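You operate a simulated robot arm through the tools that you are given. There is no shell and no other tool. Be economical: measure what you need, move in short steps, check, and stop when the job is done.

You run a simulated robot arm. Do the job below in one go: nothing can be reset, and whatever is moved stays where it is left.

JOB
Wipe the juice stain off the table with the wet yellow pad.
Fine: Move the orange mug off the stain to the grey place mat first. Wet the yellow scrub pad in the grey water bowl and put it back after. The mug goes back where it stood once the stain is gone. Spill a teaspoon at most; pinch, break and dent nothing; leave nothing switched on. Set down upright: orange mug. What is to be rubbed or washed off counts as gone when no trace of it is left.

The check looks at the end state, three seconds after you hand in, the way a careful person would. Anything else that was tipped, shoved, dropped, spilled or broken makes it a failure.

ROBOT AND FRAMES
A 6-joint arm with a fingered hand, fixed in place. Base frame: the origin is at the foot of the arm, x ahead of it, y to its left, z up; the work surface is at about z = 750. Readings come in mm, degrees, newtons and seconds.
It reaches about 1346 mm from its shoulder. Its first joint turns from -149.0 to 149.0 degrees. Payload 3.5 kg.
The tool frame sits at the grasp point between the pads (the TCP): z along the fingers, y along the line on which they close. The tips reach 26 mm beyond it. Largest opening 132 mm; the body of the gripper starts 73 mm behind the TCP. The gripper is a hand of 4 fingers: y runs from the thumb to the fingers, the wrist lies at [0, 0, -234] in the tool frame, and closing takes about 1.5 s.
Orientation is that of the tool frame in the base frame, as a unit quaternion [w, x, y, z]. With the fingers straight down and closing along the base's y, the tool's x points along the base's -x, its y along +y and its z along -z.

CONTROLS
- The arm moves only by the tool play_rows. Its argument "plan" is a list of rows, each a list of 6 numbers: the shift along the tool's x, y, z in units of 30 mm (1.0 is 30 mm), then the turn, a rotation vector about the tool's x, y, z in units of 6 degrees (1.0 is 6 degrees). In form: [[tx, ty, tz, wx, wy, wz], ...]. A call has 1 to 20 rows; each row shifts and turns the commanded pose from where the row before left it, along the tool's axes as they then stand. "hand" is the opening in per cent of the stroke, from 0 (shut) to 100 (fully open), set as the call begins (left out, the last holds). A call with a number of a shift or a turn outside -1 to 1 is refused whole. A row lasts 0.2 s, in which the tool goes at most 50 mm and 8.6 degrees; a call with a longer step from one row to the next is refused whole, and so is a gripper value outside its range. A pose out of reach is approached as far as the arm can. The call stops where the force on the tool passes 90 N (or 10 N more than at its start, if that is more) or the arm is blocked; 0.2 s more then pass. Each finger travels about 72 mm/s and halts on what it meets, pressing with about 26 N; the grip force reading is that of the motor and also rises with nothing between the fingers. The clock runs only during rows and for 0.2 s after the last one: add rows that do not move to give the fingers time. It gives the time, the measured TCP pose, the force on the tool (base axes), the opening and the grip force at its end, in the units of the frame above (readings bear some noise), with the torque about the TCP (base axes, N m) and any sound that the robot's microphone picked up.
- Cameras (640 x 400 px; columns grow to the right, rows downward): "scene" is fixed at [49.2, 650.2, 1499]; the picture's right is [-0.27, -0.96, 0.00], its down [-0.80, 0.23, -0.56] and it looks along [0.54, -0.15, -0.83] (base axes); focal length 363 px, centre (320, 200). "wrist" rides on the gripper at [68, 2, -97] in the tool frame; the picture's right is [-0.03, 1.00, 0.00], its down [-0.82, -0.02, -0.58] and it looks along [-0.58, -0.01, 0.82] (tool axes); focal length 270 px, centre (320, 200).
- camera(camera): a new picture of that camera. It takes no simulated time.
- move_column(by): slides the trunk up (or, below 0, down) by that many mm; the arm rides with it, the base frame stays. It gives what a move gives, with no picture.
- curl_fingers(finger1, finger2, finger3, thumb_bend): sets how far each is bent, from 0 (flat) to 100 (curled in); at 30 the hand is open as for a grip, at 70 the pads meet at the TCP. One left out holds its place. A second passes; each finger stops where it meets its share of the squeeze, and holds until it gets a number again. A gripper value or a shape takes the hand back. It gives what a move gives, with no picture; readings hold the bend of each and the force on the fingers (four entries, about 0 where the hand has none), thumb and palm.
- grasp_type(shape): the hand has 4 fingers and takes this shape, open, in about a second: jaw (thumb against the fingers, like two jaws); tri (thumb and two fingers); tip (a fingertip pinch); poke (one finger out to press); point (the index stretched); flat (the hand flat); cup (the hand cupped); fist (a fist). The gripper value then closes the fingers along that shape, each until it touches; the sizes above hold for jaw. It gives what a move gives, with no picture.
- pixel_to_xyz(camera, pixels): for up to 12 pixels [column, row] of the newest picture of that camera ("zoom" is the newest enlarged one), the place [x, y, z] in the base frame of the surface seen there, good to about 2 mm. It takes no simulated time.
- inspect(camera, box): a new picture of the part [left, top, right, bottom] of that camera's present view, enlarged. It takes no simulated time.
- finish_job(): hands the job in; it is judged then, once.

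Keep the steps short. Do not move on a guess: measure, check each grasp and each placing, and mend mistakes. In all there are 80 turns and 46 pictures (those below and enlarged ones count). Leave the gripper open and the arm clear of the work at the hand-in unless told otherwise, and finish with a single line.

The tools are called after ">>>" by a JSON object that holds its "op" and its "data". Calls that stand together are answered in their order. play_rows: Moves the arm, as the interface text tells. Its arguments: {"type":"object","properties":{"plan":{"type":"array","items":{"type":"array","items":{"type":"number"}}},"hand":{"type":"number"}},"required":["plan"]} The other tools are called the same way: move_column (by) slides the trunk up or down; grasp_type (shape) gives the hand a shape; curl_fingers (finger1, finger2, finger3, thumb_bend) moves the fingers one by one; camera (camera) takes a picture; pixel_to_xyz (camera, pixels) gives the place of the surface under pixels of a picture; inspect (camera, box) takes an enlarged picture of a part of a camera's view; finish_job () hands the job in.

At the start:

```text
clock: 0.0
ee_pos: [602.4, 499.1, 1020.1]
orientation: [0.0, 0.0, 1.0, 0.0]
contact_force: [0.2, 0.0, -0.1]
ft_torque: [-0.01, -0.01, 0.04]
grip_width: 131.9
gripper_force: 0.1
shape: jaw
bend: [30.0, 30.0, 30.0, 30.0]
finger forces: [0.1, 0.0, 0.0, 0.0, 0.0, 0.0]
trunk travel left (down, up): [-919.0, 51.0]
```

scene: 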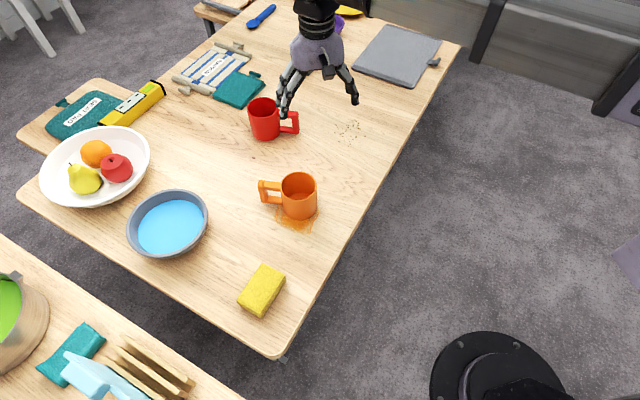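
wrist: 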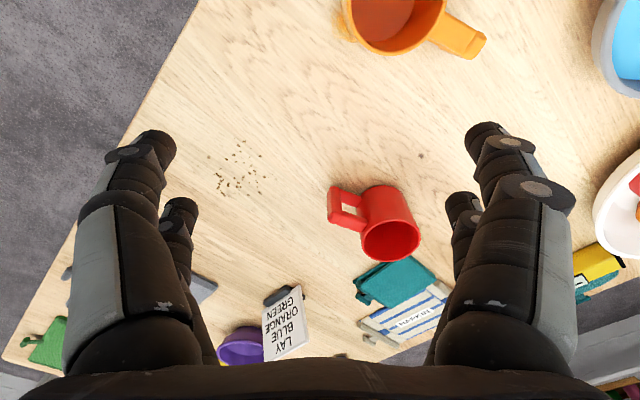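

I start by looking closer at the mug, stain, pad and mat in the scene picture.

>>> {"op": "inspect", "data": {"camera": "scene", "box": [220, 150, 380, 250]}}

>>> {"op": "inspect", "data": {"camera": "scene", "box": [320, 0, 480, 100]}}

>>> {"op": "pixel_to_xyz", "data": {"camera": "scene", "pixels": [[260, 290], [265, 265], [240, 300], [285, 280], [262, 315], [168, 225], [205, 205], [128, 235], [160, 257], [178, 190], [398, 55], [300, 228]]}}

>>> {"op": "pixel_to_xyz", "data": {"camera": "scene", "pixels": [[298, 172], [282, 185], [316, 185], [299, 198], [300, 215], [261, 182], [263, 200], [384, 25], [441, 40], [355, 68], [410, 86], [300, 185]]}}

```text
4.00 times, centred on (300, 200) of scene
```

zoom: 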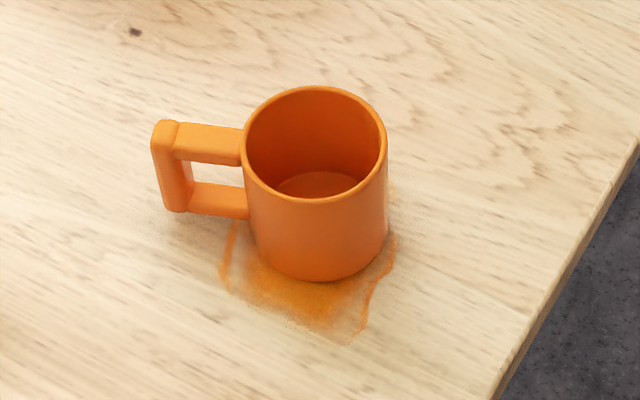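

```text
4.00 times, centred on (400, 50) of scene
```

zoom: 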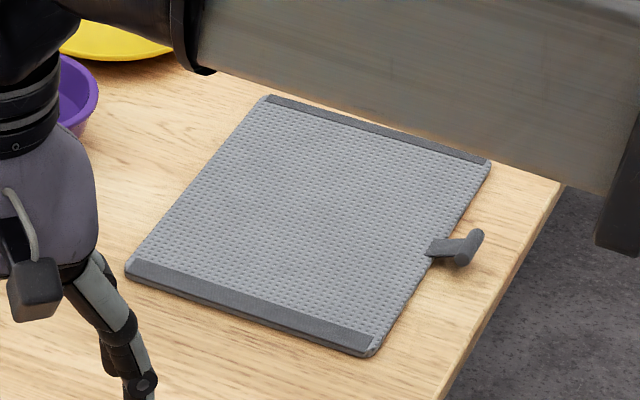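

```text
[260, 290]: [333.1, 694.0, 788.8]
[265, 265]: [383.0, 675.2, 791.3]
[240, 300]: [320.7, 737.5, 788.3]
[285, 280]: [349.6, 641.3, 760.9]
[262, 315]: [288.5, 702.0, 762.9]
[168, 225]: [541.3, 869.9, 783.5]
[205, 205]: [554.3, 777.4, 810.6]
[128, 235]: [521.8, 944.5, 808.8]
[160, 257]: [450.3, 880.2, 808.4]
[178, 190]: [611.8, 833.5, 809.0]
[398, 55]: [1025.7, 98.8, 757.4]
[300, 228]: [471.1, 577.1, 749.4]
```

```text
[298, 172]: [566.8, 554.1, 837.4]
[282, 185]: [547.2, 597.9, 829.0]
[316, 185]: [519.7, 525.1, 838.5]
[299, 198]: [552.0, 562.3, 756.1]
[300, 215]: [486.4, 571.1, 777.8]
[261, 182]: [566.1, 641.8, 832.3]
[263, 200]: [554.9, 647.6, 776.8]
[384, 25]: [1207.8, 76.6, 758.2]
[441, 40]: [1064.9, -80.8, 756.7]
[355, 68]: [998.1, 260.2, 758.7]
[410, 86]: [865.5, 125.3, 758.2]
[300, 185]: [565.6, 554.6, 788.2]
```

The mug (around (525, 562), rim about z 838) seems empty, and the mat is clear. Next I measure the mug's rim and handle and the pad's corners on enlarged views.

>>> {"op": "inspect", "data": {"camera": "scene", "box": [220, 150, 380, 250]}}

>>> {"op": "pixel_to_xyz", "data": {"camera": "zoom", "pixels": [[244, 145], [384, 145], [314, 88], [314, 198], [262, 185], [370, 185], [180, 127], [162, 124], [240, 148], [210, 135], [180, 205], [320, 276]]}}

>>> {"op": "inspect", "data": {"camera": "scene", "box": [180, 240, 340, 340]}}

```text
4.00 times, centred on (300, 200) of scene
```

zoom: 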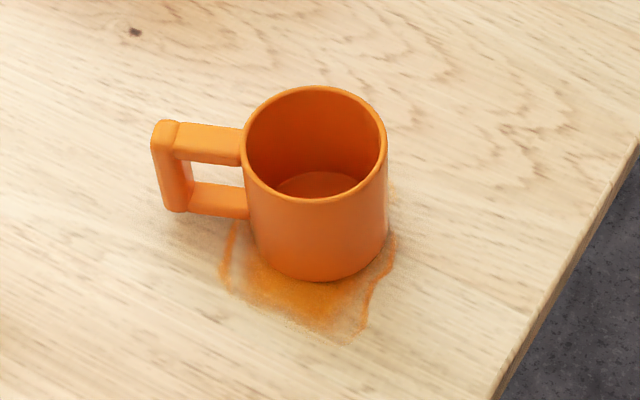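

```text
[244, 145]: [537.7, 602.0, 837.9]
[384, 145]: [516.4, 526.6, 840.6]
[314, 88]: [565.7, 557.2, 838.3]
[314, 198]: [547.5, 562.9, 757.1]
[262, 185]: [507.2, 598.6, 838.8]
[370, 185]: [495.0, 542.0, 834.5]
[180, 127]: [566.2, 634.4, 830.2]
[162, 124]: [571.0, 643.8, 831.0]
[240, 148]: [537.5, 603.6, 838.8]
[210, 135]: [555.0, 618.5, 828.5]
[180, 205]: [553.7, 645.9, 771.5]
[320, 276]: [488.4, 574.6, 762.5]
```

```text
4.00 times, centred on (260, 290) of scene
```

zoom: 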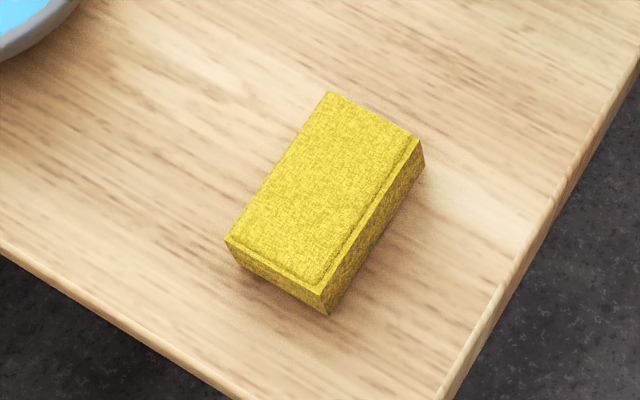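

Mug centre about (527, 564), diameter 78, handle pointing at about 66° in the base frame. Now the pad corners in the second enlarged view.

>>> {"op": "pixel_to_xyz", "data": {"camera": "zoom", "pixels": [[330, 95], [416, 140], [322, 290], [228, 240], [424, 165], [328, 312], [325, 190], [238, 262]]}}

>>> {"op": "play_rows", "data": {"plan": [[0, 0, 0, 0, 0, -1], [0, 0, 0, 0, 0, -1], [0, 0, 0, 0, 0, -1], [0, 0, 0, 0, 0, -1], [0, 0, 0, 0, 0, -1], [0, 0, 0, 0, 0, -1], [0, 0, 0, 0, 0, -1], [0, 0, 0, 0, 0, -1], [0, 0, 0, 0, 0, -1], [0, 0, 0, 0, 0, -1], [0, 0, 0, 0, 0, -1], [0, 0, 0, 0, 0, 0]], "hand": 100}}

```text
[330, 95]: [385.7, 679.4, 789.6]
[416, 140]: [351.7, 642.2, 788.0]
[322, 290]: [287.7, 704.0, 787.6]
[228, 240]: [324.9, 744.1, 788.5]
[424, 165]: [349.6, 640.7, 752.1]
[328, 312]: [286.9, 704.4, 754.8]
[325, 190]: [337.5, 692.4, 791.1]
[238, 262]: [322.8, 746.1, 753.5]
```

```text
clock: 2.6
ee_pos: [602.4, 498.8, 1020.5]
orientation: [0.0, -0.545, 0.838, 0.0]
contact_force: [0.4, 0.3, -0.4]
ft_torque: [0.01, -0.01, -0.04]
grip_width: 131.8
gripper_force: 0.0
shape: jaw
bend: [30.0, 30.0, 30.0, 30.0]
finger forces: [0.0, 0.1, 0.0, 0.1, 0.0, 0.0]
trunk travel left (down, up): [-919.0, 51.0]
```

The pad is 89 × 50 × 39 mm, centred at (337, 692) with its short side along about 47.5°. The hand is now turned perpendicular to the mug's handle. Next I move it above the mug and look through the wrist camera.

>>> {"op": "play_rows", "data": {"plan": [[-0.24, 0.795, 0, 0, 0, 0], [-0.24, 0.795, 0, 0, 0, 0], [-0.24, 0.795, 0, 0, 0, 0], [-0.243, 0.795, 0, 0, 0, 0], [0, 0, 1, 0, 0, 0], [0, 0, 1, 0, 0, 0], [0, 0, 1, 0, 0, 0], [0, 0, 0, 0, 0, 0]]}}

>>> {"op": "camera", "data": {"camera": "wrist"}}

>>> {"op": "camera", "data": {"camera": "scene"}}

```text
clock: 4.4
ee_pos: [528.3, 562.3, 1019.4]
orientation: [0.0, -0.545, 0.839, -0.001]
contact_force: [0.1, 0.0, 0.0]
ft_torque: [0.02, 0.0, 0.02]
grip_width: 132.0
gripper_force: 0.0
shape: jaw
bend: [30.0, 30.0, 30.0, 30.0]
finger forces: [0.0, 0.0, 0.1, 0.0, 0.0, 0.0]
out of reach, approached as far as the arm can: row 5, 6, 7
trunk travel left (down, up): [-919.0, 51.0]
```

```text
39 pictures are left
```

wrist: 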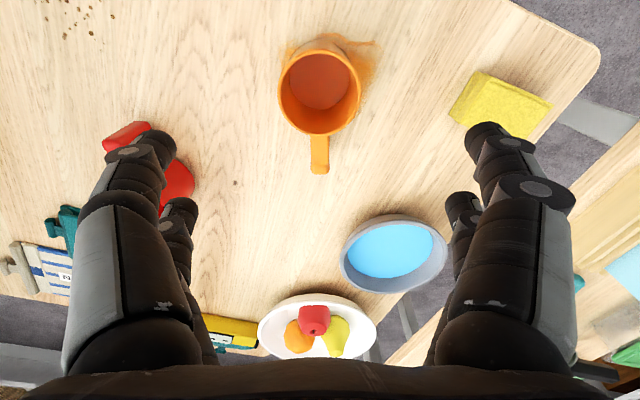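

```text
38 pictures are left
```

scene: 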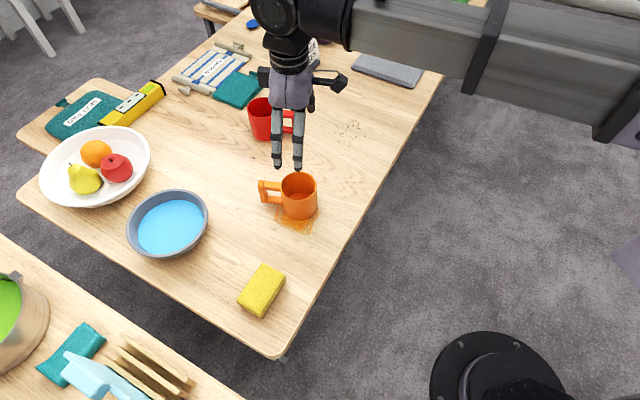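

The hand's descent is out of reach from this trunk height, so I lower the trunk in a small step and read the result.

>>> {"op": "move_column", "data": {"by": -60}}

```text
clock: 5.4
ee_pos: [528.3, 562.5, 960.4]
orientation: [0.0, -0.544, 0.839, 0.0]
contact_force: [0.1, 0.3, -0.2]
ft_torque: [0.01, 0.03, 0.01]
grip_width: 131.4
gripper_force: 0.1
shape: jaw
bend: [30.0, 30.0, 30.0, 30.0]
finger forces: [0.0, 0.0, 0.0, 0.0, 0.0, 0.0]
trunk travel left (down, up): [-859.0, 111.0]
```

The trunk carries the hand along. To gain room below, I raise the hand 240 mm and then lower the trunk 300 mm.

>>> {"op": "play_rows", "data": {"plan": [[0, 0, -1, 0, 0, 0], [0, 0, -1, 0, 0, 0], [0, 0, -1, 0, 0, 0], [0, 0, -1, 0, 0, 0], [0, 0, -1, 0, 0, 0], [0, 0, -1, 0, 0, 0], [0, 0, -1, 0, 0, 0], [0, 0, -1, 0, 0, 0], [0, 0, 0, 0, 0, 0]]}}

>>> {"op": "move_column", "data": {"by": -250}}

>>> {"op": "camera", "data": {"camera": "scene"}}

```text
clock: 7.4
ee_pos: [529.0, 562.8, 959.9]
orientation: [0.0, -0.545, 0.838, 0.0]
contact_force: [0.0, 0.2, 0.1]
ft_torque: [0.01, -0.01, 0.01]
grip_width: 132.1
gripper_force: 0.0
shape: jaw
bend: [30.0, 30.0, 30.0, 30.0]
finger forces: [0.0, 0.0, 0.1, 0.0, 0.0, 0.0]
out of reach, approached as far as the arm can: row 1, 2, 3, 4, 5, 6, 7, 8
trunk travel left (down, up): [-859.0, 111.0]
```

```text
clock: 9.1
ee_pos: [529.1, 561.6, 783.6]
orientation: [0.006, -0.544, 0.839, 0.0]
contact_force: [2.1, -0.5, 58.0]
ft_torque: [0.27, -0.37, -0.06]
grip_width: 131.4
gripper_force: 0.0
shape: jaw
bend: [30.0, 30.0, 30.0, 30.0]
finger forces: [8.4, 22.6, 23.3, 0.0, 13.6, 0.0]
trunk travel left (down, up): [-679.0, 291.0]
stopped: the force on the tool passed its limit at 136 N (the readings are from after the stop); the commanded pose is now the measured one
```

```text
37 pictures are left
```

scene: 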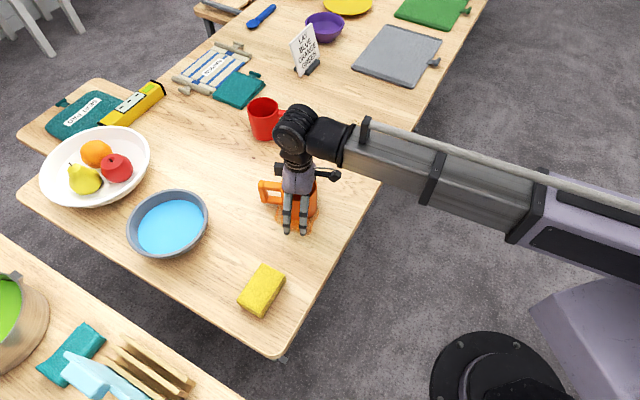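

I should not have chained those: the arm had not risen, so the fingertips touched the table beside the mug (58 N left, palm free of load). I raise the trunk by 16 mm to lift off and check the mug.

>>> {"op": "move_column", "data": {"by": 16}}

>>> {"op": "inspect", "data": {"camera": "scene", "box": [220, 150, 380, 250]}}

>>> {"op": "camera", "data": {"camera": "wrist"}}

```text
clock: 9.8
ee_pos: [530.2, 564.6, 797.5]
orientation: [0.004, -0.545, 0.839, 0.0]
contact_force: [-0.7, 0.2, -0.2]
ft_torque: [-0.01, 0.05, 0.0]
grip_width: 132.2
gripper_force: 0.0
shape: jaw
bend: [30.0, 30.0, 30.0, 30.0]
finger forces: [0.0, 0.0, 0.0, 0.0, 0.1, 0.1]
trunk travel left (down, up): [-695.0, 275.0]
```

```text
4.00 times, centred on (300, 200) of scene
```

zoom: 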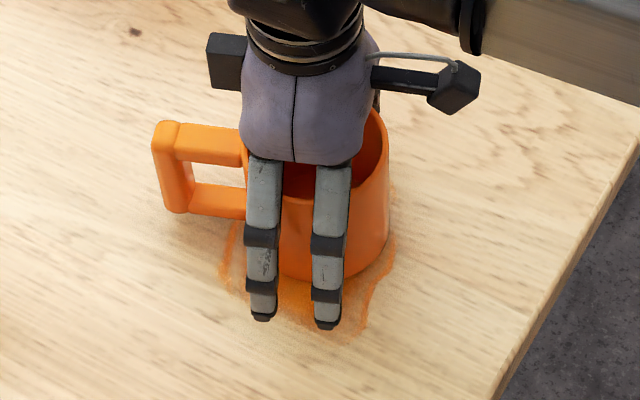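

```text
35 pictures are left
```

wrist: 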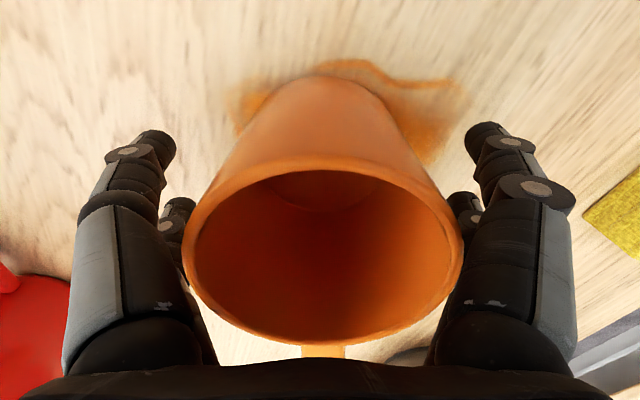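

The mug is unmoved and centred between the fingers. Before gripping, I test whether the arm itself can lift now (30 mm up).

>>> {"op": "play_rows", "data": {"plan": [[0, 0, -0.5, 0, 0, 0], [0, 0, -0.5, 0, 0, 0], [0, 0, 0, 0, 0, 0]]}}

```text
clock: 10.6
ee_pos: [530.2, 565.3, 796.9]
orientation: [0.005, -0.545, 0.839, 0.001]
contact_force: [-0.1, 0.3, 0.8]
ft_torque: [0.02, -0.01, -0.02]
grip_width: 131.6
gripper_force: 0.0
shape: jaw
bend: [30.0, 30.0, 30.0, 30.0]
finger forces: [0.0, 0.1, 0.0, 0.0, 0.0, 0.0]
out of reach, approached as far as the arm can: row 1, 2
trunk travel left (down, up): [-695.0, 275.0]
```

The arm cannot move vertically from this pose. I lift clear with the trunk and probe which directions work.

>>> {"op": "move_column", "data": {"by": 160}}

>>> {"op": "play_rows", "data": {"plan": [[0, 0, -0.1, 0, 0, 0], [0, 0, 0, 0, 0, 0]]}}

>>> {"op": "play_rows", "data": {"plan": [[1, 0, 0, 0, 0, 0], [1, 0, 0, 0, 0, 0], [0, 0, -1, 0, 0, 0], [0, 0, -1, 0, 0, 0], [0, 0, 0, 0, 0, 0]]}}

```text
clock: 12.4
ee_pos: [529.8, 564.1, 956.4]
orientation: [0.004, -0.545, 0.838, 0.0]
contact_force: [0.7, -0.1, -0.4]
ft_torque: [0.0, 0.01, 0.02]
grip_width: 131.8
gripper_force: 0.0
shape: jaw
bend: [30.0, 30.0, 30.0, 30.0]
finger forces: [0.0, 0.0, 0.1, 0.0, 0.1, 0.0]
trunk travel left (down, up): [-855.0, 115.0]
```

```text
clock: 13.0
ee_pos: [530.0, 563.2, 957.2]
orientation: [0.004, -0.545, 0.839, 0.001]
contact_force: [-0.8, -0.4, 0.6]
ft_torque: [-0.01, -0.02, 0.01]
grip_width: 131.9
gripper_force: 0.0
shape: jaw
bend: [30.0, 30.0, 30.0, 30.0]
finger forces: [0.0, 0.0, 0.0, 0.0, 0.1, 0.1]
trunk travel left (down, up): [-855.0, 115.0]
```

```text
clock: 14.2
ee_pos: [507.3, 508.9, 956.8]
orientation: [0.003, -0.545, 0.838, 0.0]
contact_force: [0.6, -0.3, -0.1]
ft_torque: [-0.04, 0.04, 0.02]
grip_width: 132.0
gripper_force: 0.0
shape: jaw
bend: [30.0, 30.0, 30.0, 30.0]
finger forces: [0.0, 0.0, 0.0, 0.0, 0.1, 0.1]
out of reach, approached as far as the arm can: row 3, 4
trunk travel left (down, up): [-855.0, 115.0]
```

Sideways moves work and vertical ones don't: this arm moves in the plane, and the trunk provides the height. I go back over the mug.

>>> {"op": "play_rows", "data": {"plan": [[-1, 0, 0, 0, 0, 0], [-0.9, 0.1, 0, 0, 0, 0], [0, 0, 0, 0, 0, 0]]}}

```text
clock: 15.0
ee_pos: [526.1, 561.4, 956.5]
orientation: [0.004, -0.545, 0.839, 0.001]
contact_force: [-0.1, 0.1, 0.1]
ft_torque: [-0.01, 0.01, 0.01]
grip_width: 131.8
gripper_force: 0.0
shape: jaw
bend: [30.0, 30.0, 30.0, 30.0]
finger forces: [0.0, 0.0, 0.1, 0.1, 0.1, 0.0]
trunk travel left (down, up): [-855.0, 115.0]
```

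The hand is over the mug centre within 3 mm. I lower the trunk to TCP z ≈ 800 and close gently.

>>> {"op": "move_column", "data": {"by": -157}}

>>> {"op": "play_rows", "data": {"plan": [[0, 0, 0, 0, 0, 0], [0, 0, 0, 0, 0, 0], [0, 0, 0, 0, 0, 0], [0, 0, 0, 0, 0, 0], [0, 0, 0, 0, 0, 0], [0, 0, 0, 0, 0, 0]], "hand": 56}}

```text
clock: 16.8
ee_pos: [526.9, 562.3, 800.0]
orientation: [0.004, -0.544, 0.839, 0.001]
contact_force: [-0.2, 0.6, -0.1]
ft_torque: [0.02, -0.01, 0.0]
grip_width: 132.0
gripper_force: 0.1
shape: jaw
bend: [30.0, 30.0, 30.0, 30.0]
finger forces: [0.0, 0.0, 0.0, 0.1, 0.0, 0.0]
trunk travel left (down, up): [-698.0, 272.0]
```

```text
clock: 18.2
ee_pos: [527.0, 561.5, 798.2]
orientation: [0.004, -0.544, 0.839, 0.0]
contact_force: [-0.6, -0.3, -3.1]
ft_torque: [-0.04, 0.03, 0.02]
grip_width: 68.9
gripper_force: 26.0
shape: jaw
bend: [73.0, 72.0, 72.0, 70.0]
finger forces: [23.0, 24.5, 24.1, 0.0, 21.7, 0.0]
trunk travel left (down, up): [-698.0, 272.0]
```

The fingers hold with about 24 N each at 69 mm. I lift 15 mm and look.

>>> {"op": "move_column", "data": {"by": 15}}

>>> {"op": "inspect", "data": {"camera": "scene", "box": [220, 150, 380, 250]}}

```text
clock: 18.8
ee_pos: [527.0, 563.6, 814.2]
orientation: [0.004, -0.544, 0.839, 0.001]
contact_force: [0.5, -0.6, -1.9]
ft_torque: [-0.04, 0.02, 0.02]
grip_width: 68.7
gripper_force: 25.7
shape: jaw
bend: [73.0, 72.0, 72.0, 70.0]
finger forces: [23.0, 24.6, 24.2, 0.0, 21.6, 0.0]
trunk travel left (down, up): [-713.0, 257.0]
```

```text
4.00 times, centred on (300, 200) of scene
```

zoom: 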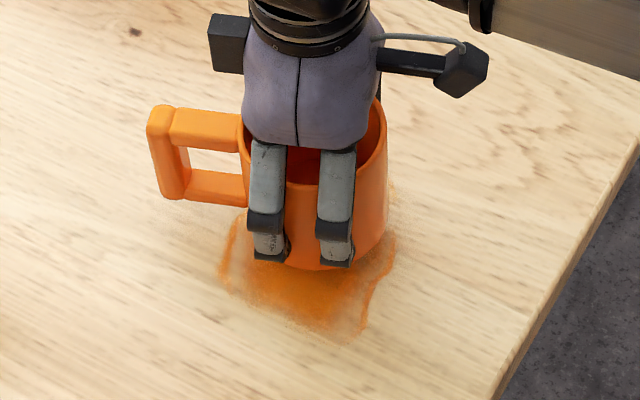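

The mug hangs upright in the grip. I raise it 190 mm to clear everything and carry it toward the mat centre (1025, 98), half way first.

>>> {"op": "move_column", "data": {"by": 190}}

>>> {"op": "play_rows", "data": {"plan": [[0.308, -0.893, 0, 0, 0, 0], [0.308, -0.893, 0, 0, 0, 0], [0.308, -0.893, 0, 0, 0, 0], [0.308, -0.893, 0, 0, 0, 0], [0.308, -0.893, 0, 0, 0, 0], [0.308, -0.893, 0, 0, 0, 0], [0.308, -0.893, 0, 0, 0, 0], [0.308, -0.893, 0, 0, 0, 0], [0.308, -0.893, 0, 0, 0, 0], [0.308, -0.893, 0, 0, 0, 0], [0.308, -0.893, 0, 0, 0, 0], [0.308, -0.893, 0, 0, 0, 0], [0, 0, 0, 0, 0, 0]]}}

```text
clock: 20.9
ee_pos: [527.0, 561.5, 1005.1]
orientation: [0.004, -0.545, 0.838, -0.001]
contact_force: [0.1, -0.8, -3.0]
ft_torque: [-0.02, 0.02, 0.02]
grip_width: 68.8
gripper_force: 25.7
shape: jaw
bend: [73.0, 72.0, 72.0, 70.0]
finger forces: [23.0, 24.5, 24.1, 0.0, 21.6, 0.0]
trunk travel left (down, up): [-903.0, 67.0]
```

```text
clock: 23.7
ee_pos: [776.2, 329.1, 1006.0]
orientation: [0.004, -0.545, 0.839, 0.001]
contact_force: [0.3, 0.4, -3.1]
ft_torque: [0.0, -0.03, 0.01]
grip_width: 68.8
gripper_force: 25.6
shape: jaw
bend: [73.0, 72.0, 72.0, 70.0]
finger forces: [23.4, 25.0, 24.7, 0.0, 22.2, 0.1]
trunk travel left (down, up): [-903.0, 67.0]
```

The hand reads (776, 329, 1006) with the grip steady. I carry the mug the second half.

>>> {"op": "play_rows", "data": {"plan": [[0.308, -0.893, 0, 0, 0, 0], [0.308, -0.893, 0, 0, 0, 0], [0.308, -0.893, 0, 0, 0, 0], [0.308, -0.893, 0, 0, 0, 0], [0.308, -0.893, 0, 0, 0, 0], [0.308, -0.893, 0, 0, 0, 0], [0.308, -0.893, 0, 0, 0, 0], [0.308, -0.893, 0, 0, 0, 0], [0.308, -0.893, 0, 0, 0, 0], [0.308, -0.893, 0, 0, 0, 0], [0.308, -0.893, 0, 0, 0, 0], [0.308, -0.893, 0, 0, 0, 0], [0, 0, 0, 0, 0, 0]]}}

>>> {"op": "camera", "data": {"camera": "scene"}}

```text
clock: 26.5
ee_pos: [1024.1, 97.1, 1004.4]
orientation: [0.004, -0.545, 0.839, 0.0]
contact_force: [-0.4, -0.3, -2.5]
ft_torque: [-0.05, 0.01, 0.01]
grip_width: 68.2
gripper_force: 25.8
shape: jaw
bend: [73.0, 72.0, 72.0, 70.0]
finger forces: [23.5, 25.1, 24.9, 0.1, 22.4, 0.0]
trunk travel left (down, up): [-903.0, 67.0]
```

```text
33 pictures are left
```

scene: 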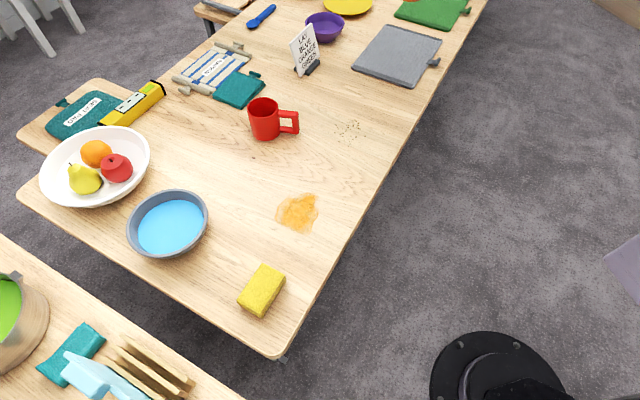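

Mug is above the mat. The stain is now wholly visible. I lower 196 mm, to just above the mat surface (z ≈ 757.5).

>>> {"op": "move_column", "data": {"by": -195}}

>>> {"op": "inspect", "data": {"camera": "scene", "box": [320, 0, 480, 100]}}

>>> {"op": "inspect", "data": {"camera": "scene", "box": [260, 180, 340, 240]}}

>>> {"op": "pixel_to_xyz", "data": {"camera": "scene", "pixels": [[298, 193], [276, 210], [319, 205], [305, 233], [278, 222], [318, 194], [297, 212]]}}

```text
clock: 28.6
ee_pos: [1024.8, 98.1, 810.3]
orientation: [0.003, -0.544, 0.839, 0.0]
contact_force: [-0.9, -0.1, -2.9]
ft_torque: [-0.06, 0.04, 0.0]
grip_width: 68.5
gripper_force: 25.8
shape: jaw
bend: [73.0, 72.0, 72.0, 70.0]
finger forces: [23.5, 25.2, 25.0, 0.0, 22.3, 0.0]
trunk travel left (down, up): [-708.0, 262.0]
```

```text
4.00 times, centred on (400, 50) of scene
```

zoom: 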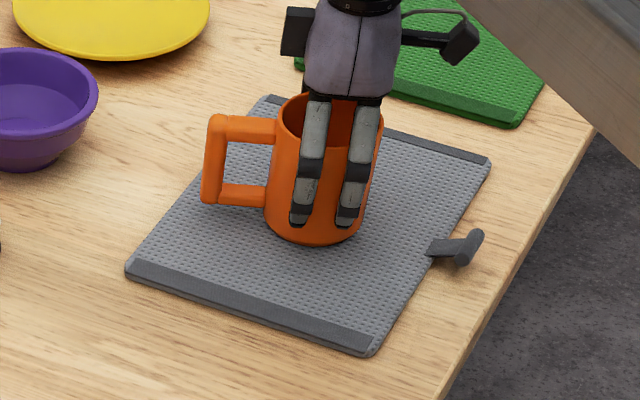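

```text
6.67 times, centred on (300, 210) of scene
```

zoom: 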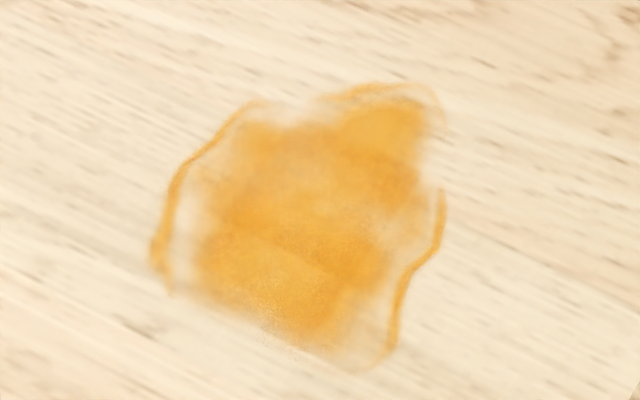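

```text
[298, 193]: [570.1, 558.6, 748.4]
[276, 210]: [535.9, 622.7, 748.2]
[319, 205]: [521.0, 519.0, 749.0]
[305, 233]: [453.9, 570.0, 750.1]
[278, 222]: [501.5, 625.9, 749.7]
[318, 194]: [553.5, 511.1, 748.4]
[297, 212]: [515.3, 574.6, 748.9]
```

The mug hovers about 1–2 mm above the mat. The stain spans about x 450–572, y 508–632. I lower the last 2 mm.

>>> {"op": "move_column", "data": {"by": -2}}

```text
clock: 29.2
ee_pos: [1024.5, 98.3, 807.0]
orientation: [0.004, -0.544, 0.839, 0.001]
contact_force: [-0.2, -0.2, -1.0]
ft_torque: [-0.02, 0.03, 0.01]
grip_width: 68.3
gripper_force: 26.0
shape: jaw
bend: [73.0, 72.0, 72.0, 70.0]
finger forces: [23.4, 25.1, 25.0, 0.0, 22.6, 0.0]
trunk travel left (down, up): [-706.0, 264.0]
```

The load on the tool fell from 3 to 1 N, so the mug is touching the mat. I open the hand.

>>> {"op": "play_rows", "data": {"plan": [[0, 0, 0, 0, 0, 0], [0, 0, 0, 0, 0, 0], [0, 0, 0, 0, 0, 0], [0, 0, 0, 0, 0, 0], [0, 0, 0, 0, 0, 0], [0, 0, 0, 0, 0, 0], [0, 0, 0, 0, 0, 0]], "hand": 100}}

>>> {"op": "inspect", "data": {"camera": "scene", "box": [320, 0, 480, 100]}}

```text
clock: 30.8
ee_pos: [1025.6, 97.0, 807.7]
orientation: [0.004, -0.545, 0.838, 0.001]
contact_force: [-0.8, -0.3, -0.4]
ft_torque: [0.03, 0.01, 0.0]
grip_width: 131.8
gripper_force: 0.1
shape: jaw
bend: [30.0, 30.0, 30.0, 30.0]
finger forces: [0.0, 0.0, 0.0, 0.0, 0.0, 0.0]
trunk travel left (down, up): [-706.0, 264.0]
```

```text
4.00 times, centred on (400, 50) of scene
```

zoom: 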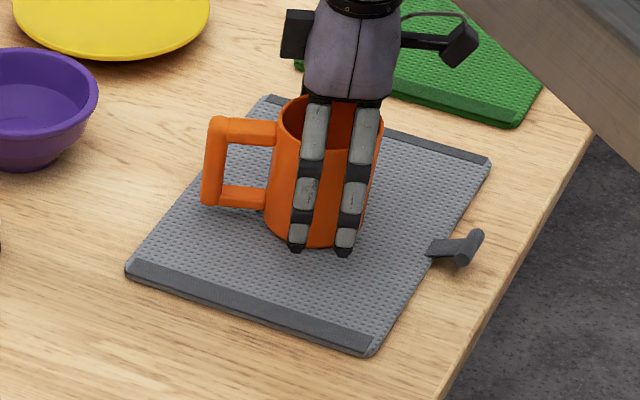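

The mug stands upright on the mat, released. I lift clear by 200 mm and travel toward the pad.

>>> {"op": "move_column", "data": {"by": 200}}

>>> {"op": "play_rows", "data": {"plan": [[-0.294, 0.966, 0, 0, 0, 0], [-0.294, 0.966, 0, 0, 0, 0], [-0.294, 0.966, 0, 0, 0, 0], [-0.294, 0.966, 0, 0, 0, 0], [-0.294, 0.966, 0, 0, 0, 0], [-0.294, 0.966, 0, 0, 0, 0], [-0.294, 0.966, 0, 0, 0, 0], [-0.294, 0.966, 0, 0, 0, 0], [-0.294, 0.966, 0, 0, 0, 0], [-0.294, 0.966, 0, 0, 0, 0], [-0.294, 0.966, 0, 0, 0, 0], [-0.294, 0.966, 0, 0, 0, 0], [-0.294, 0.966, 0, 0, 0, 0], [-0.294, 0.966, 0, 0, 0, 0], [-0.294, 0.966, 0, 0, 0, 0], [0, 0, 0, 0, 0, 0]]}}

>>> {"op": "play_rows", "data": {"plan": [[-0.294, 0.966, 0, 0, 0, 0], [-0.294, 0.966, 0, 0, 0, 0], [-0.294, 0.966, 0, 0, 0, 0], [-0.294, 0.966, 0, 0, 0, 0], [-0.294, 0.966, 0, 0, 0, 0], [-0.294, 0.966, 0, 0, 0, 0], [-0.294, 0.966, 0, 0, 0, 0], [-0.294, 0.966, 0, 0, 0, 0], [-0.294, 0.966, 0, 0, 0, 0], [-0.294, 0.966, 0, 0, 0, 0], [-0.294, 0.966, 0, 0, 0, 0], [-0.294, 0.966, 0, 0, 0, 0], [-0.294, 0.966, 0, 0, 0, 0], [-0.294, 0.966, 0, 0, 0, 0], [-0.294, 0.966, 0, 0, 0, 0], [0, 0, 0, 0, 0, 0]]}}

>>> {"op": "play_rows", "data": {"plan": [[0, 0, 0, 0, 0, 1], [0, 0, 0, 0, 0, 1], [0, 0, 0, 0, 0, 1], [0, 0, 0, 0, 0, 1], [0, 0, 0, 0, 0, 1], [0, 0, 0, 0, 0, 1], [0, 0, 0, 0, 0, 1], [0, 0, 0, 0, 0, 1], [0, 0, 0, 0, 0, 1], [0, 0, 0, 0, 0, 1], [0, 0, 0, 0, 0, 1], [0, 0, 0, 0, 0, 1], [0, 0, 0, 0, 0, 1], [0, 0, 0, 0, 0, 1], [0, 0, 0, 0, 0, 1], [0, 0, 0, 0, 0, 1], [0, 0, 0, 0, 0, 1], [0, 0, 0, 0, 0, 1], [0, 0, 0, 0, 0, 0]]}}

>>> {"op": "camera", "data": {"camera": "wrist"}}

>>> {"op": "camera", "data": {"camera": "scene"}}

```text
clock: 32.9
ee_pos: [1025.2, 96.7, 1007.0]
orientation: [0.004, -0.545, 0.838, 0.001]
contact_force: [-0.2, -0.3, -0.6]
ft_torque: [0.01, -0.02, -0.02]
grip_width: 131.9
gripper_force: 0.1
shape: jaw
bend: [30.0, 30.0, 30.0, 30.0]
finger forces: [0.0, 0.0, 0.1, 0.0, 0.0, 0.1]
trunk travel left (down, up): [-906.0, 64.0]
```

```text
clock: 36.3
ee_pos: [679.8, 396.4, 1007.4]
orientation: [0.004, -0.544, 0.839, 0.0]
contact_force: [-0.2, 0.0, -0.1]
ft_torque: [-0.01, 0.04, -0.01]
grip_width: 132.1
gripper_force: 0.2
shape: jaw
bend: [30.0, 30.0, 30.0, 30.0]
finger forces: [0.0, 0.0, 0.1, 0.0, 0.1, 0.0]
trunk travel left (down, up): [-906.0, 64.0]
```

```text
clock: 39.7
ee_pos: [337.3, 695.8, 1007.7]
orientation: [0.004, -0.545, 0.838, 0.0]
contact_force: [-0.2, -0.2, 0.4]
ft_torque: [0.02, -0.02, 0.01]
grip_width: 131.7
gripper_force: 0.0
shape: jaw
bend: [30.0, 30.0, 30.0, 30.0]
finger forces: [0.1, 0.0, 0.1, 0.0, 0.0, 0.0]
trunk travel left (down, up): [-906.0, 64.0]
```

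```text
clock: 43.7
ee_pos: [336.8, 693.6, 1007.7]
orientation: [0.002, 0.36, 0.933, 0.003]
contact_force: [-0.2, -0.2, 0.6]
ft_torque: [0.0, -0.03, -0.03]
grip_width: 131.6
gripper_force: 0.0
shape: jaw
bend: [30.0, 30.0, 30.0, 30.0]
finger forces: [0.0, 0.1, 0.0, 0.0, 0.0, 0.0]
trunk travel left (down, up): [-906.0, 64.0]
```

```text
29 pictures are left
```

wrist: 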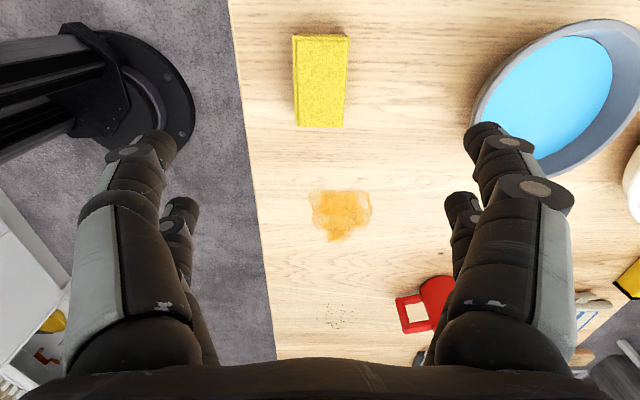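

```text
28 pictures are left
```

scene: 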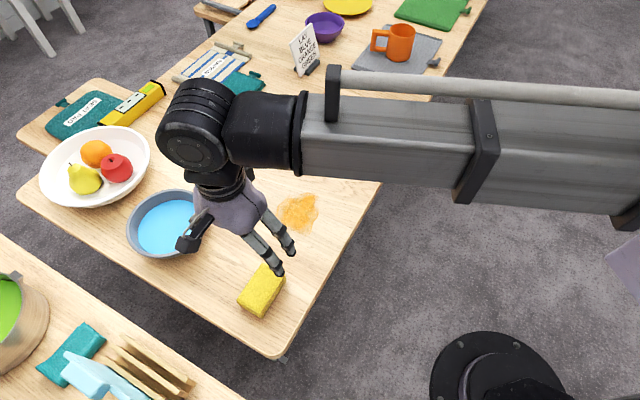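

The hand is over the pad at (337, 694) with its closing axis along the pad's short side. I lower in two steps, checking between.

>>> {"op": "move_column", "data": {"by": -175}}

>>> {"op": "inspect", "data": {"camera": "scene", "box": [180, 240, 340, 340]}}

>>> {"op": "camera", "data": {"camera": "wrist"}}

```text
clock: 45.7
ee_pos: [337.0, 691.9, 832.9]
orientation: [0.003, 0.358, 0.934, 0.002]
contact_force: [0.1, -0.7, -0.3]
ft_torque: [0.01, -0.02, -0.02]
grip_width: 131.8
gripper_force: 0.1
shape: jaw
bend: [30.0, 30.0, 30.0, 30.0]
finger forces: [0.1, 0.1, 0.1, 0.0, 0.1, 0.0]
trunk travel left (down, up): [-731.0, 239.0]
```

```text
4.00 times, centred on (260, 290) of scene
```

zoom: 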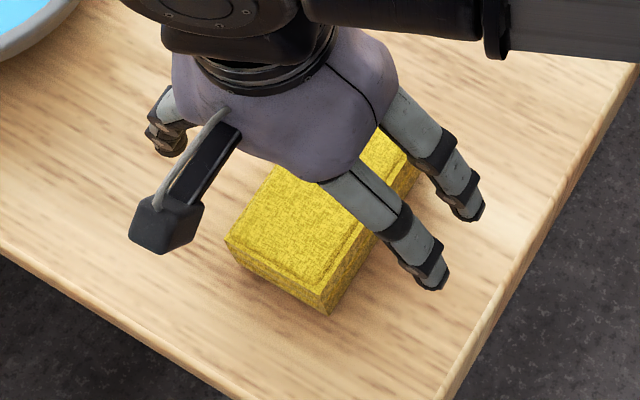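

```text
26 pictures are left
```

wrist: 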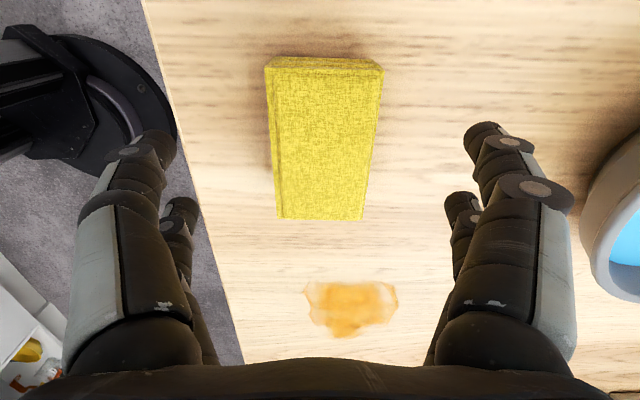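

Pad is centred between the jaws. I lower 43 mm more, to TCP z ≈ 790, and close to 40 % first.

>>> {"op": "move_column", "data": {"by": -44}}

>>> {"op": "play_rows", "data": {"plan": [[0, 0, 0, 0, 0, 0], [0, 0, 0, 0, 0, 0], [0, 0, 0, 0, 0, 0], [0, 0, 0, 0, 0, 0], [0, 0, 0, 0, 0, 0], [0, 0, 0, 0, 0, 0], [0, 0, 0, 0, 0, 0]], "hand": 38}}

```text
clock: 46.6
ee_pos: [336.9, 693.4, 788.3]
orientation: [0.002, 0.358, 0.934, 0.003]
contact_force: [-0.1, 0.5, 0.1]
ft_torque: [-0.02, 0.04, 0.04]
grip_width: 131.9
gripper_force: 0.2
shape: jaw
bend: [30.0, 30.0, 30.0, 30.0]
finger forces: [0.0, 0.0, 0.0, 0.1, 0.0, 0.1]
trunk travel left (down, up): [-687.0, 283.0]
```

```text
clock: 48.2
ee_pos: [338.4, 692.0, 789.5]
orientation: [0.002, 0.358, 0.934, 0.003]
contact_force: [0.2, 0.0, 1.1]
ft_torque: [0.01, 0.0, -0.01]
grip_width: 52.5
gripper_force: 25.3
shape: jaw
bend: [73.0, 73.0, 73.0, 70.0]
finger forces: [23.7, 23.5, 23.4, 0.1, 23.9, 0.1]
trunk travel left (down, up): [-687.0, 283.0]
```

Width 52 mm with about 24 N: the pad is gripped. I lift 15 mm and look.

>>> {"op": "move_column", "data": {"by": 15}}

>>> {"op": "inspect", "data": {"camera": "scene", "box": [180, 240, 340, 340]}}

```text
clock: 48.8
ee_pos: [337.7, 692.5, 803.2]
orientation: [0.002, 0.358, 0.934, 0.003]
contact_force: [-0.1, 0.1, -1.2]
ft_torque: [-0.03, 0.01, 0.0]
grip_width: 52.5
gripper_force: 26.0
shape: jaw
bend: [73.0, 73.0, 73.0, 70.0]
finger forces: [23.7, 23.6, 23.4, 0.1, 23.9, 0.1]
trunk travel left (down, up): [-702.0, 268.0]
```

```text
4.00 times, centred on (260, 290) of scene
```

zoom: 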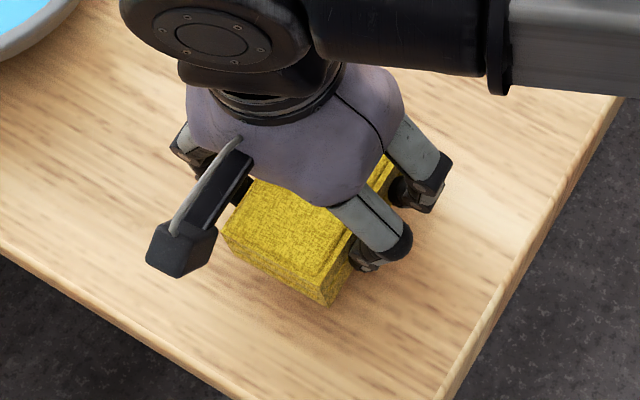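

The pad is held level. I raise it 120 mm and move over the bowl centre (533, 860).

>>> {"op": "move_column", "data": {"by": 120}}

>>> {"op": "play_rows", "data": {"plan": [[-0.123, 0.945, 0, 0, 0, 0], [-0.123, 0.945, 0, 0, 0, 0], [-0.123, 0.945, 0, 0, 0, 0], [-0.123, 0.945, 0, 0, 0, 0], [-0.123, 0.945, 0, 0, 0, 0], [-0.123, 0.945, 0, 0, 0, 0], [-0.123, 0.945, 0, 0, 0, 0], [-0.123, 0.945, 0, 0, 0, 0], [-0.123, 0.945, 0, 0, 0, 0], [0, 0, 0, 0, 0, 0]]}}

>>> {"op": "camera", "data": {"camera": "scene"}}

```text
clock: 50.3
ee_pos: [337.2, 693.1, 922.8]
orientation: [0.002, 0.358, 0.934, 0.003]
contact_force: [-0.6, -0.2, -0.6]
ft_torque: [-0.01, -0.02, 0.03]
grip_width: 52.4
gripper_force: 26.2
shape: jaw
bend: [73.0, 73.0, 73.0, 70.0]
finger forces: [23.7, 23.6, 23.3, 0.1, 23.9, 0.0]
trunk travel left (down, up): [-822.0, 148.0]
```

```text
clock: 52.5
ee_pos: [533.6, 859.4, 923.4]
orientation: [0.003, 0.359, 0.933, 0.003]
contact_force: [0.1, -0.4, -1.5]
ft_torque: [-0.04, -0.02, -0.01]
grip_width: 52.5
gripper_force: 25.7
shape: jaw
bend: [73.0, 73.0, 73.0, 70.0]
finger forces: [23.7, 23.6, 23.5, 0.1, 23.8, 0.0]
trunk travel left (down, up): [-822.0, 148.0]
```

```text
24 pictures are left
```

scene: 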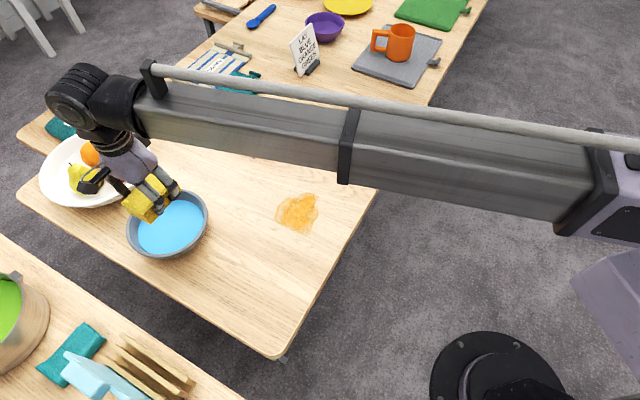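

The hand is over the bowl. I lower 100 mm first (pad bottom to about z 784, the water level).

>>> {"op": "move_column", "data": {"by": -95}}

>>> {"op": "inspect", "data": {"camera": "scene", "box": [80, 160, 240, 260]}}

```text
clock: 53.8
ee_pos: [533.1, 859.5, 828.4]
orientation: [0.002, 0.358, 0.934, 0.003]
contact_force: [0.5, -0.4, 0.3]
ft_torque: [-0.01, -0.03, -0.03]
grip_width: 52.3
gripper_force: 26.1
shape: jaw
bend: [73.0, 73.0, 73.0, 70.0]
finger forces: [23.7, 23.6, 23.5, 0.0, 23.9, 0.1]
trunk travel left (down, up): [-727.0, 243.0]
```

```text
4.00 times, centred on (160, 210) of scene
```

zoom: 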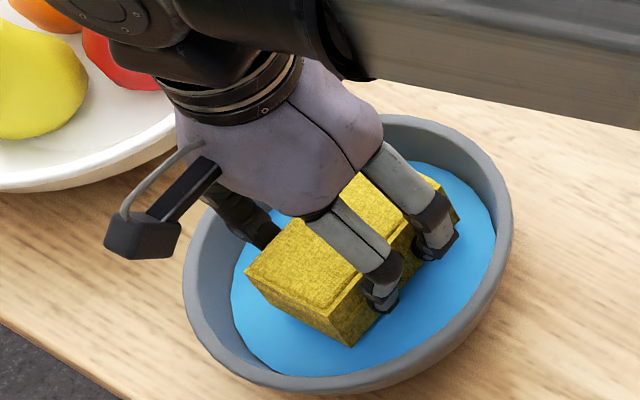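

Pad and fingers are inside the rim, the pad just above the water. I dip it 15 mm in and hold a moment.

>>> {"op": "move_column", "data": {"by": -15}}

>>> {"op": "play_rows", "data": {"plan": [[0, 0, 0, 0, 0, 0], [0, 0, 0, 0, 0, 0], [0, 0, 0, 0, 0, 0], [0, 0, 0, 0, 0, 0], [0, 0, 0, 0, 0, 0]]}}

>>> {"op": "inspect", "data": {"camera": "scene", "box": [80, 160, 240, 260]}}

```text
clock: 54.4
ee_pos: [533.1, 860.3, 813.7]
orientation: [0.002, 0.358, 0.934, 0.003]
contact_force: [-1.2, 2.9, 2.4]
ft_torque: [-0.09, 0.01, 0.0]
grip_width: 52.6
gripper_force: 26.1
shape: jaw
bend: [73.0, 73.0, 74.0, 70.0]
finger forces: [25.5, 25.6, 25.6, 0.1, 24.5, 0.0]
trunk travel left (down, up): [-712.0, 258.0]
```

```text
clock: 55.6
ee_pos: [531.6, 860.0, 814.0]
orientation: [0.001, 0.358, 0.934, 0.003]
contact_force: [-0.9, 4.5, 3.0]
ft_torque: [-0.06, 0.0, -0.03]
grip_width: 52.7
gripper_force: 25.9
shape: jaw
bend: [73.0, 73.0, 74.0, 70.0]
finger forces: [25.7, 26.0, 25.2, 0.1, 24.2, 0.0]
trunk travel left (down, up): [-712.0, 258.0]
```

```text
4.00 times, centred on (160, 210) of scene
```

zoom: 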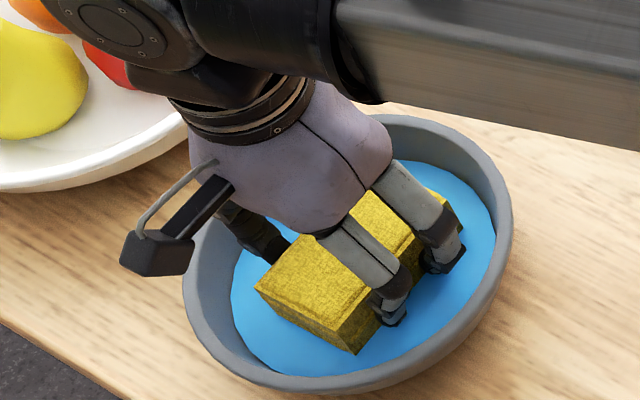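

There's a small sideways force (about 4 N, +y), so something grazes the bowl's -y side. I shift 8 mm toward +y to relieve it and read again.

>>> {"op": "play_rows", "data": {"plan": [[0.09, 0.1, 0, 0, 0, 0], [0.09, 0.1, 0, 0, 0, 0], [0, 0, 0, 0, 0, 0], [0, 0, 0, 0, 0, 0]]}}

```text
clock: 56.6
ee_pos: [532.8, 865.9, 814.3]
orientation: [0.003, 0.359, 0.933, 0.003]
contact_force: [5.0, -16.9, 4.1]
ft_torque: [-0.41, -0.14, -0.05]
grip_width: 52.8
gripper_force: 26.0
shape: jaw
bend: [73.0, 74.0, 74.0, 70.0]
finger forces: [23.6, 24.1, 28.2, 0.0, 28.1, 0.1]
trunk travel left (down, up): [-712.0, 258.0]
```

That pushed on the other side (−17 N), so the fit is snug at this depth. I go straight back 6.5 mm.

>>> {"op": "play_rows", "data": {"plan": [[-0.145, -0.161, 0, 0, 0, 0], [0, 0, 0, 0, 0, 0]]}}

>>> {"op": "inspect", "data": {"camera": "scene", "box": [80, 160, 240, 260]}}

```text
clock: 57.2
ee_pos: [533.4, 862.4, 814.3]
orientation: [0.0, 0.358, 0.934, 0.004]
contact_force: [4.6, -0.1, 2.2]
ft_torque: [0.04, -0.01, -0.05]
grip_width: 52.5
gripper_force: 26.2
shape: jaw
bend: [73.0, 74.0, 74.0, 70.0]
finger forces: [26.6, 26.9, 25.3, 0.0, 25.3, 0.0]
trunk travel left (down, up): [-712.0, 258.0]
```

```text
4.00 times, centred on (160, 210) of scene
```

zoom: 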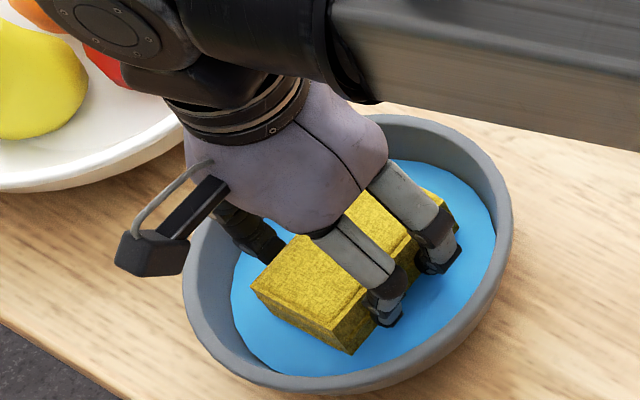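

The bowl's outline (columns 183–512) is unchanged. I lift the pad straight out to clear the rim and let it drip over the bowl.

>>> {"op": "move_column", "data": {"by": 30}}

>>> {"op": "play_rows", "data": {"plan": [[0, 0, 0, 0, 0, 0], [0, 0, 0, 0, 0, 0], [0, 0, 0, 0, 0, 0], [0, 0, 0, 0, 0, 0], [0, 0, 0, 0, 0, 0], [0, 0, 0, 0, 0, 0], [0, 0, 0, 0, 0, 0], [0, 0, 0, 0, 0, 0], [0, 0, 0, 0, 0, 0], [0, 0, 0, 0, 0, 0], [0, 0, 0, 0, 0, 0], [0, 0, 0, 0, 0, 0], [0, 0, 0, 0, 0, 0], [0, 0, 0, 0, 0, 0], [0, 0, 0, 0, 0, 0]]}}

>>> {"op": "move_column", "data": {"by": 60}}

>>> {"op": "inspect", "data": {"camera": "scene", "box": [80, 140, 240, 260]}}

```text
clock: 58.0
ee_pos: [532.9, 861.7, 843.1]
orientation: [0.002, 0.359, 0.934, 0.004]
contact_force: [-0.1, -0.2, 0.3]
ft_torque: [-0.03, -0.01, 0.03]
grip_width: 52.8
gripper_force: 25.9
shape: jaw
bend: [73.0, 74.0, 74.0, 70.0]
finger forces: [25.6, 26.2, 26.1, 0.0, 25.8, 0.0]
trunk travel left (down, up): [-742.0, 228.0]
```

```text
clock: 61.2
ee_pos: [534.5, 861.4, 844.3]
orientation: [0.002, 0.358, 0.934, 0.003]
contact_force: [-0.8, 0.1, 0.1]
ft_torque: [0.0, 0.0, -0.02]
grip_width: 52.6
gripper_force: 25.7
shape: jaw
bend: [73.0, 74.0, 74.0, 70.0]
finger forces: [25.7, 26.2, 26.0, 0.0, 25.9, 0.0]
trunk travel left (down, up): [-742.0, 228.0]
```

```text
clock: 62.2
ee_pos: [532.9, 861.0, 903.5]
orientation: [0.002, 0.358, 0.934, 0.003]
contact_force: [-0.3, -0.9, -0.6]
ft_torque: [-0.01, -0.03, -0.01]
grip_width: 52.9
gripper_force: 25.8
shape: jaw
bend: [73.0, 74.0, 74.0, 70.0]
finger forces: [25.7, 26.2, 26.0, 0.1, 26.0, 0.1]
trunk travel left (down, up): [-802.0, 168.0]
```

```text
3.33 times, centred on (160, 200) of scene
```

zoom: 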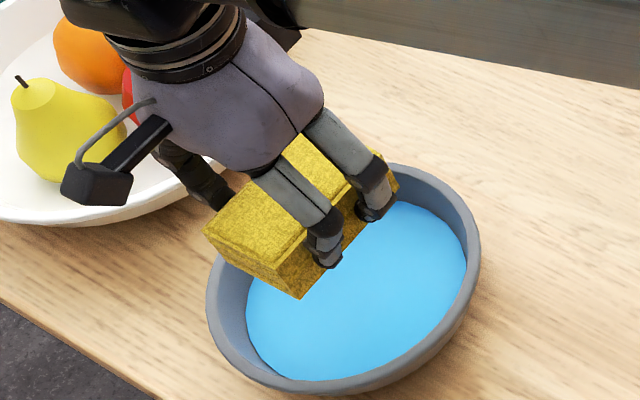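

The pad looks darker (wet), nothing dripped on the table. I carry it over the stain centre.

>>> {"op": "play_rows", "data": {"plan": [[-0.7875, -0.96, 0, 0, 0, 0], [-0.7875, -0.96, 0, 0, 0, 0], [-0.7875, -0.96, 0, 0, 0, 0], [-0.7875, -0.96, 0, 0, 0, 0], [-0.7875, -0.96, 0, 0, 0, 0], [-0.7875, -0.96, 0, 0, 0, 0], [-0.7875, -0.96, 0, 0, 0, 0], [-0.7875, -0.96, 0, 0, 0, 0], [0, 0, 0, 0, 0, 0]]}}

>>> {"op": "move_column", "data": {"by": -109}}

```text
clock: 64.2
ee_pos: [519.9, 563.8, 903.1]
orientation: [0.002, 0.359, 0.933, 0.003]
contact_force: [-0.1, -0.1, -0.2]
ft_torque: [0.0, -0.01, -0.02]
grip_width: 52.8
gripper_force: 26.2
shape: jaw
bend: [73.0, 74.0, 74.0, 70.0]
finger forces: [25.6, 26.2, 25.9, 0.0, 25.7, 0.1]
trunk travel left (down, up): [-802.0, 168.0]
```

```text
clock: 65.6
ee_pos: [519.2, 563.8, 794.7]
orientation: [0.002, 0.358, 0.934, 0.003]
contact_force: [-0.3, 0.3, -0.8]
ft_torque: [0.01, -0.01, 0.04]
grip_width: 52.4
gripper_force: 26.0
shape: jaw
bend: [73.0, 74.0, 74.0, 70.0]
finger forces: [25.5, 26.1, 25.8, 0.0, 25.8, 0.0]
trunk travel left (down, up): [-693.0, 277.0]
```

Not touching yet at z 794.7. I lower in small steps until contact.

>>> {"op": "move_column", "data": {"by": -5}}

>>> {"op": "move_column", "data": {"by": -2}}

```text
clock: 66.1
ee_pos: [519.5, 563.7, 789.6]
orientation: [0.002, 0.359, 0.933, 0.003]
contact_force: [0.1, -0.2, -0.6]
ft_torque: [-0.02, 0.01, 0.0]
grip_width: 52.6
gripper_force: 26.6
shape: jaw
bend: [73.0, 74.0, 74.0, 70.0]
finger forces: [25.6, 26.1, 25.9, 0.0, 25.9, 0.0]
trunk travel left (down, up): [-688.0, 282.0]
```

```text
clock: 66.6
ee_pos: [519.7, 563.9, 787.0]
orientation: [0.002, 0.358, 0.934, 0.003]
contact_force: [1.4, -0.4, 3.5]
ft_torque: [0.03, 0.07, -0.02]
grip_width: 52.7
gripper_force: 26.0
shape: jaw
bend: [73.0, 74.0, 74.0, 70.0]
finger forces: [25.8, 26.4, 25.6, 0.1, 26.0, 0.0]
trunk travel left (down, up): [-686.0, 284.0]
```

Contact at 3.5 N. I press 1 mm more and begin rubbing with strokes along the tool's y over the stain's far half, then its near half.

>>> {"op": "move_column", "data": {"by": -1}}

>>> {"op": "play_rows", "data": {"plan": [[-0.83, 0, 0, 0, 0, 0], [0, 0.92, 0, 0, 0, 0], [0, 0.92, 0, 0, 0, 0], [0, -0.875, 0, 0, 0, 0], [0, -0.875, 0, 0, 0, 0], [0, -0.875, 0, 0, 0, 0], [0, -0.875, 0, 0, 0, 0], [0, 0.875, 0, 0, 0, 0], [0, 0.875, 0, 0, 0, 0], [0, 0.875, 0, 0, 0, 0], [0, 0.875, 0, 0, 0, 0], [0.83, 0, 0, 0, 0, 0], [0.83, 0, 0, 0, 0, 0], [0, -0.875, 0, 0, 0, 0], [0, -0.875, 0, 0, 0, 0], [0, -0.875, 0, 0, 0, 0], [0, -0.875, 0, 0, 0, 0], [0, 0, 0, 0, 0, 0]]}}

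>>> {"op": "camera", "data": {"camera": "scene"}}

```text
clock: 67.1
ee_pos: [518.6, 564.2, 787.7]
orientation: [0.002, 0.359, 0.933, 0.004]
contact_force: [1.8, 1.2, 14.2]
ft_torque: [0.03, 0.09, -0.02]
grip_width: 52.7
gripper_force: 26.4
shape: jaw
bend: [73.0, 74.0, 74.0, 70.0]
finger forces: [26.5, 27.0, 25.2, 0.1, 26.1, 0.1]
trunk travel left (down, up): [-685.0, 285.0]
```

```text
clock: 70.9
ee_pos: [467.5, 541.9, 787.1]
orientation: [0.002, 0.359, 0.933, 0.003]
contact_force: [0.1, 2.4, 13.5]
ft_torque: [0.09, -0.02, -0.03]
grip_width: 52.8
gripper_force: 26.0
shape: jaw
bend: [74.0, 74.0, 74.0, 70.0]
finger forces: [27.2, 26.9, 25.4, 0.0, 26.6, 0.0]
trunk travel left (down, up): [-685.0, 285.0]
```

```text
19 pictures are left
```

scene: 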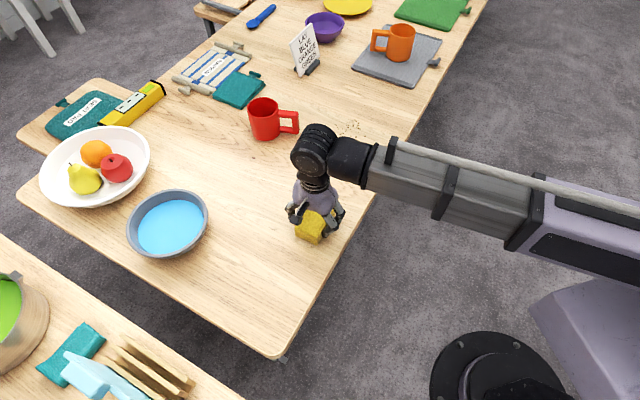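

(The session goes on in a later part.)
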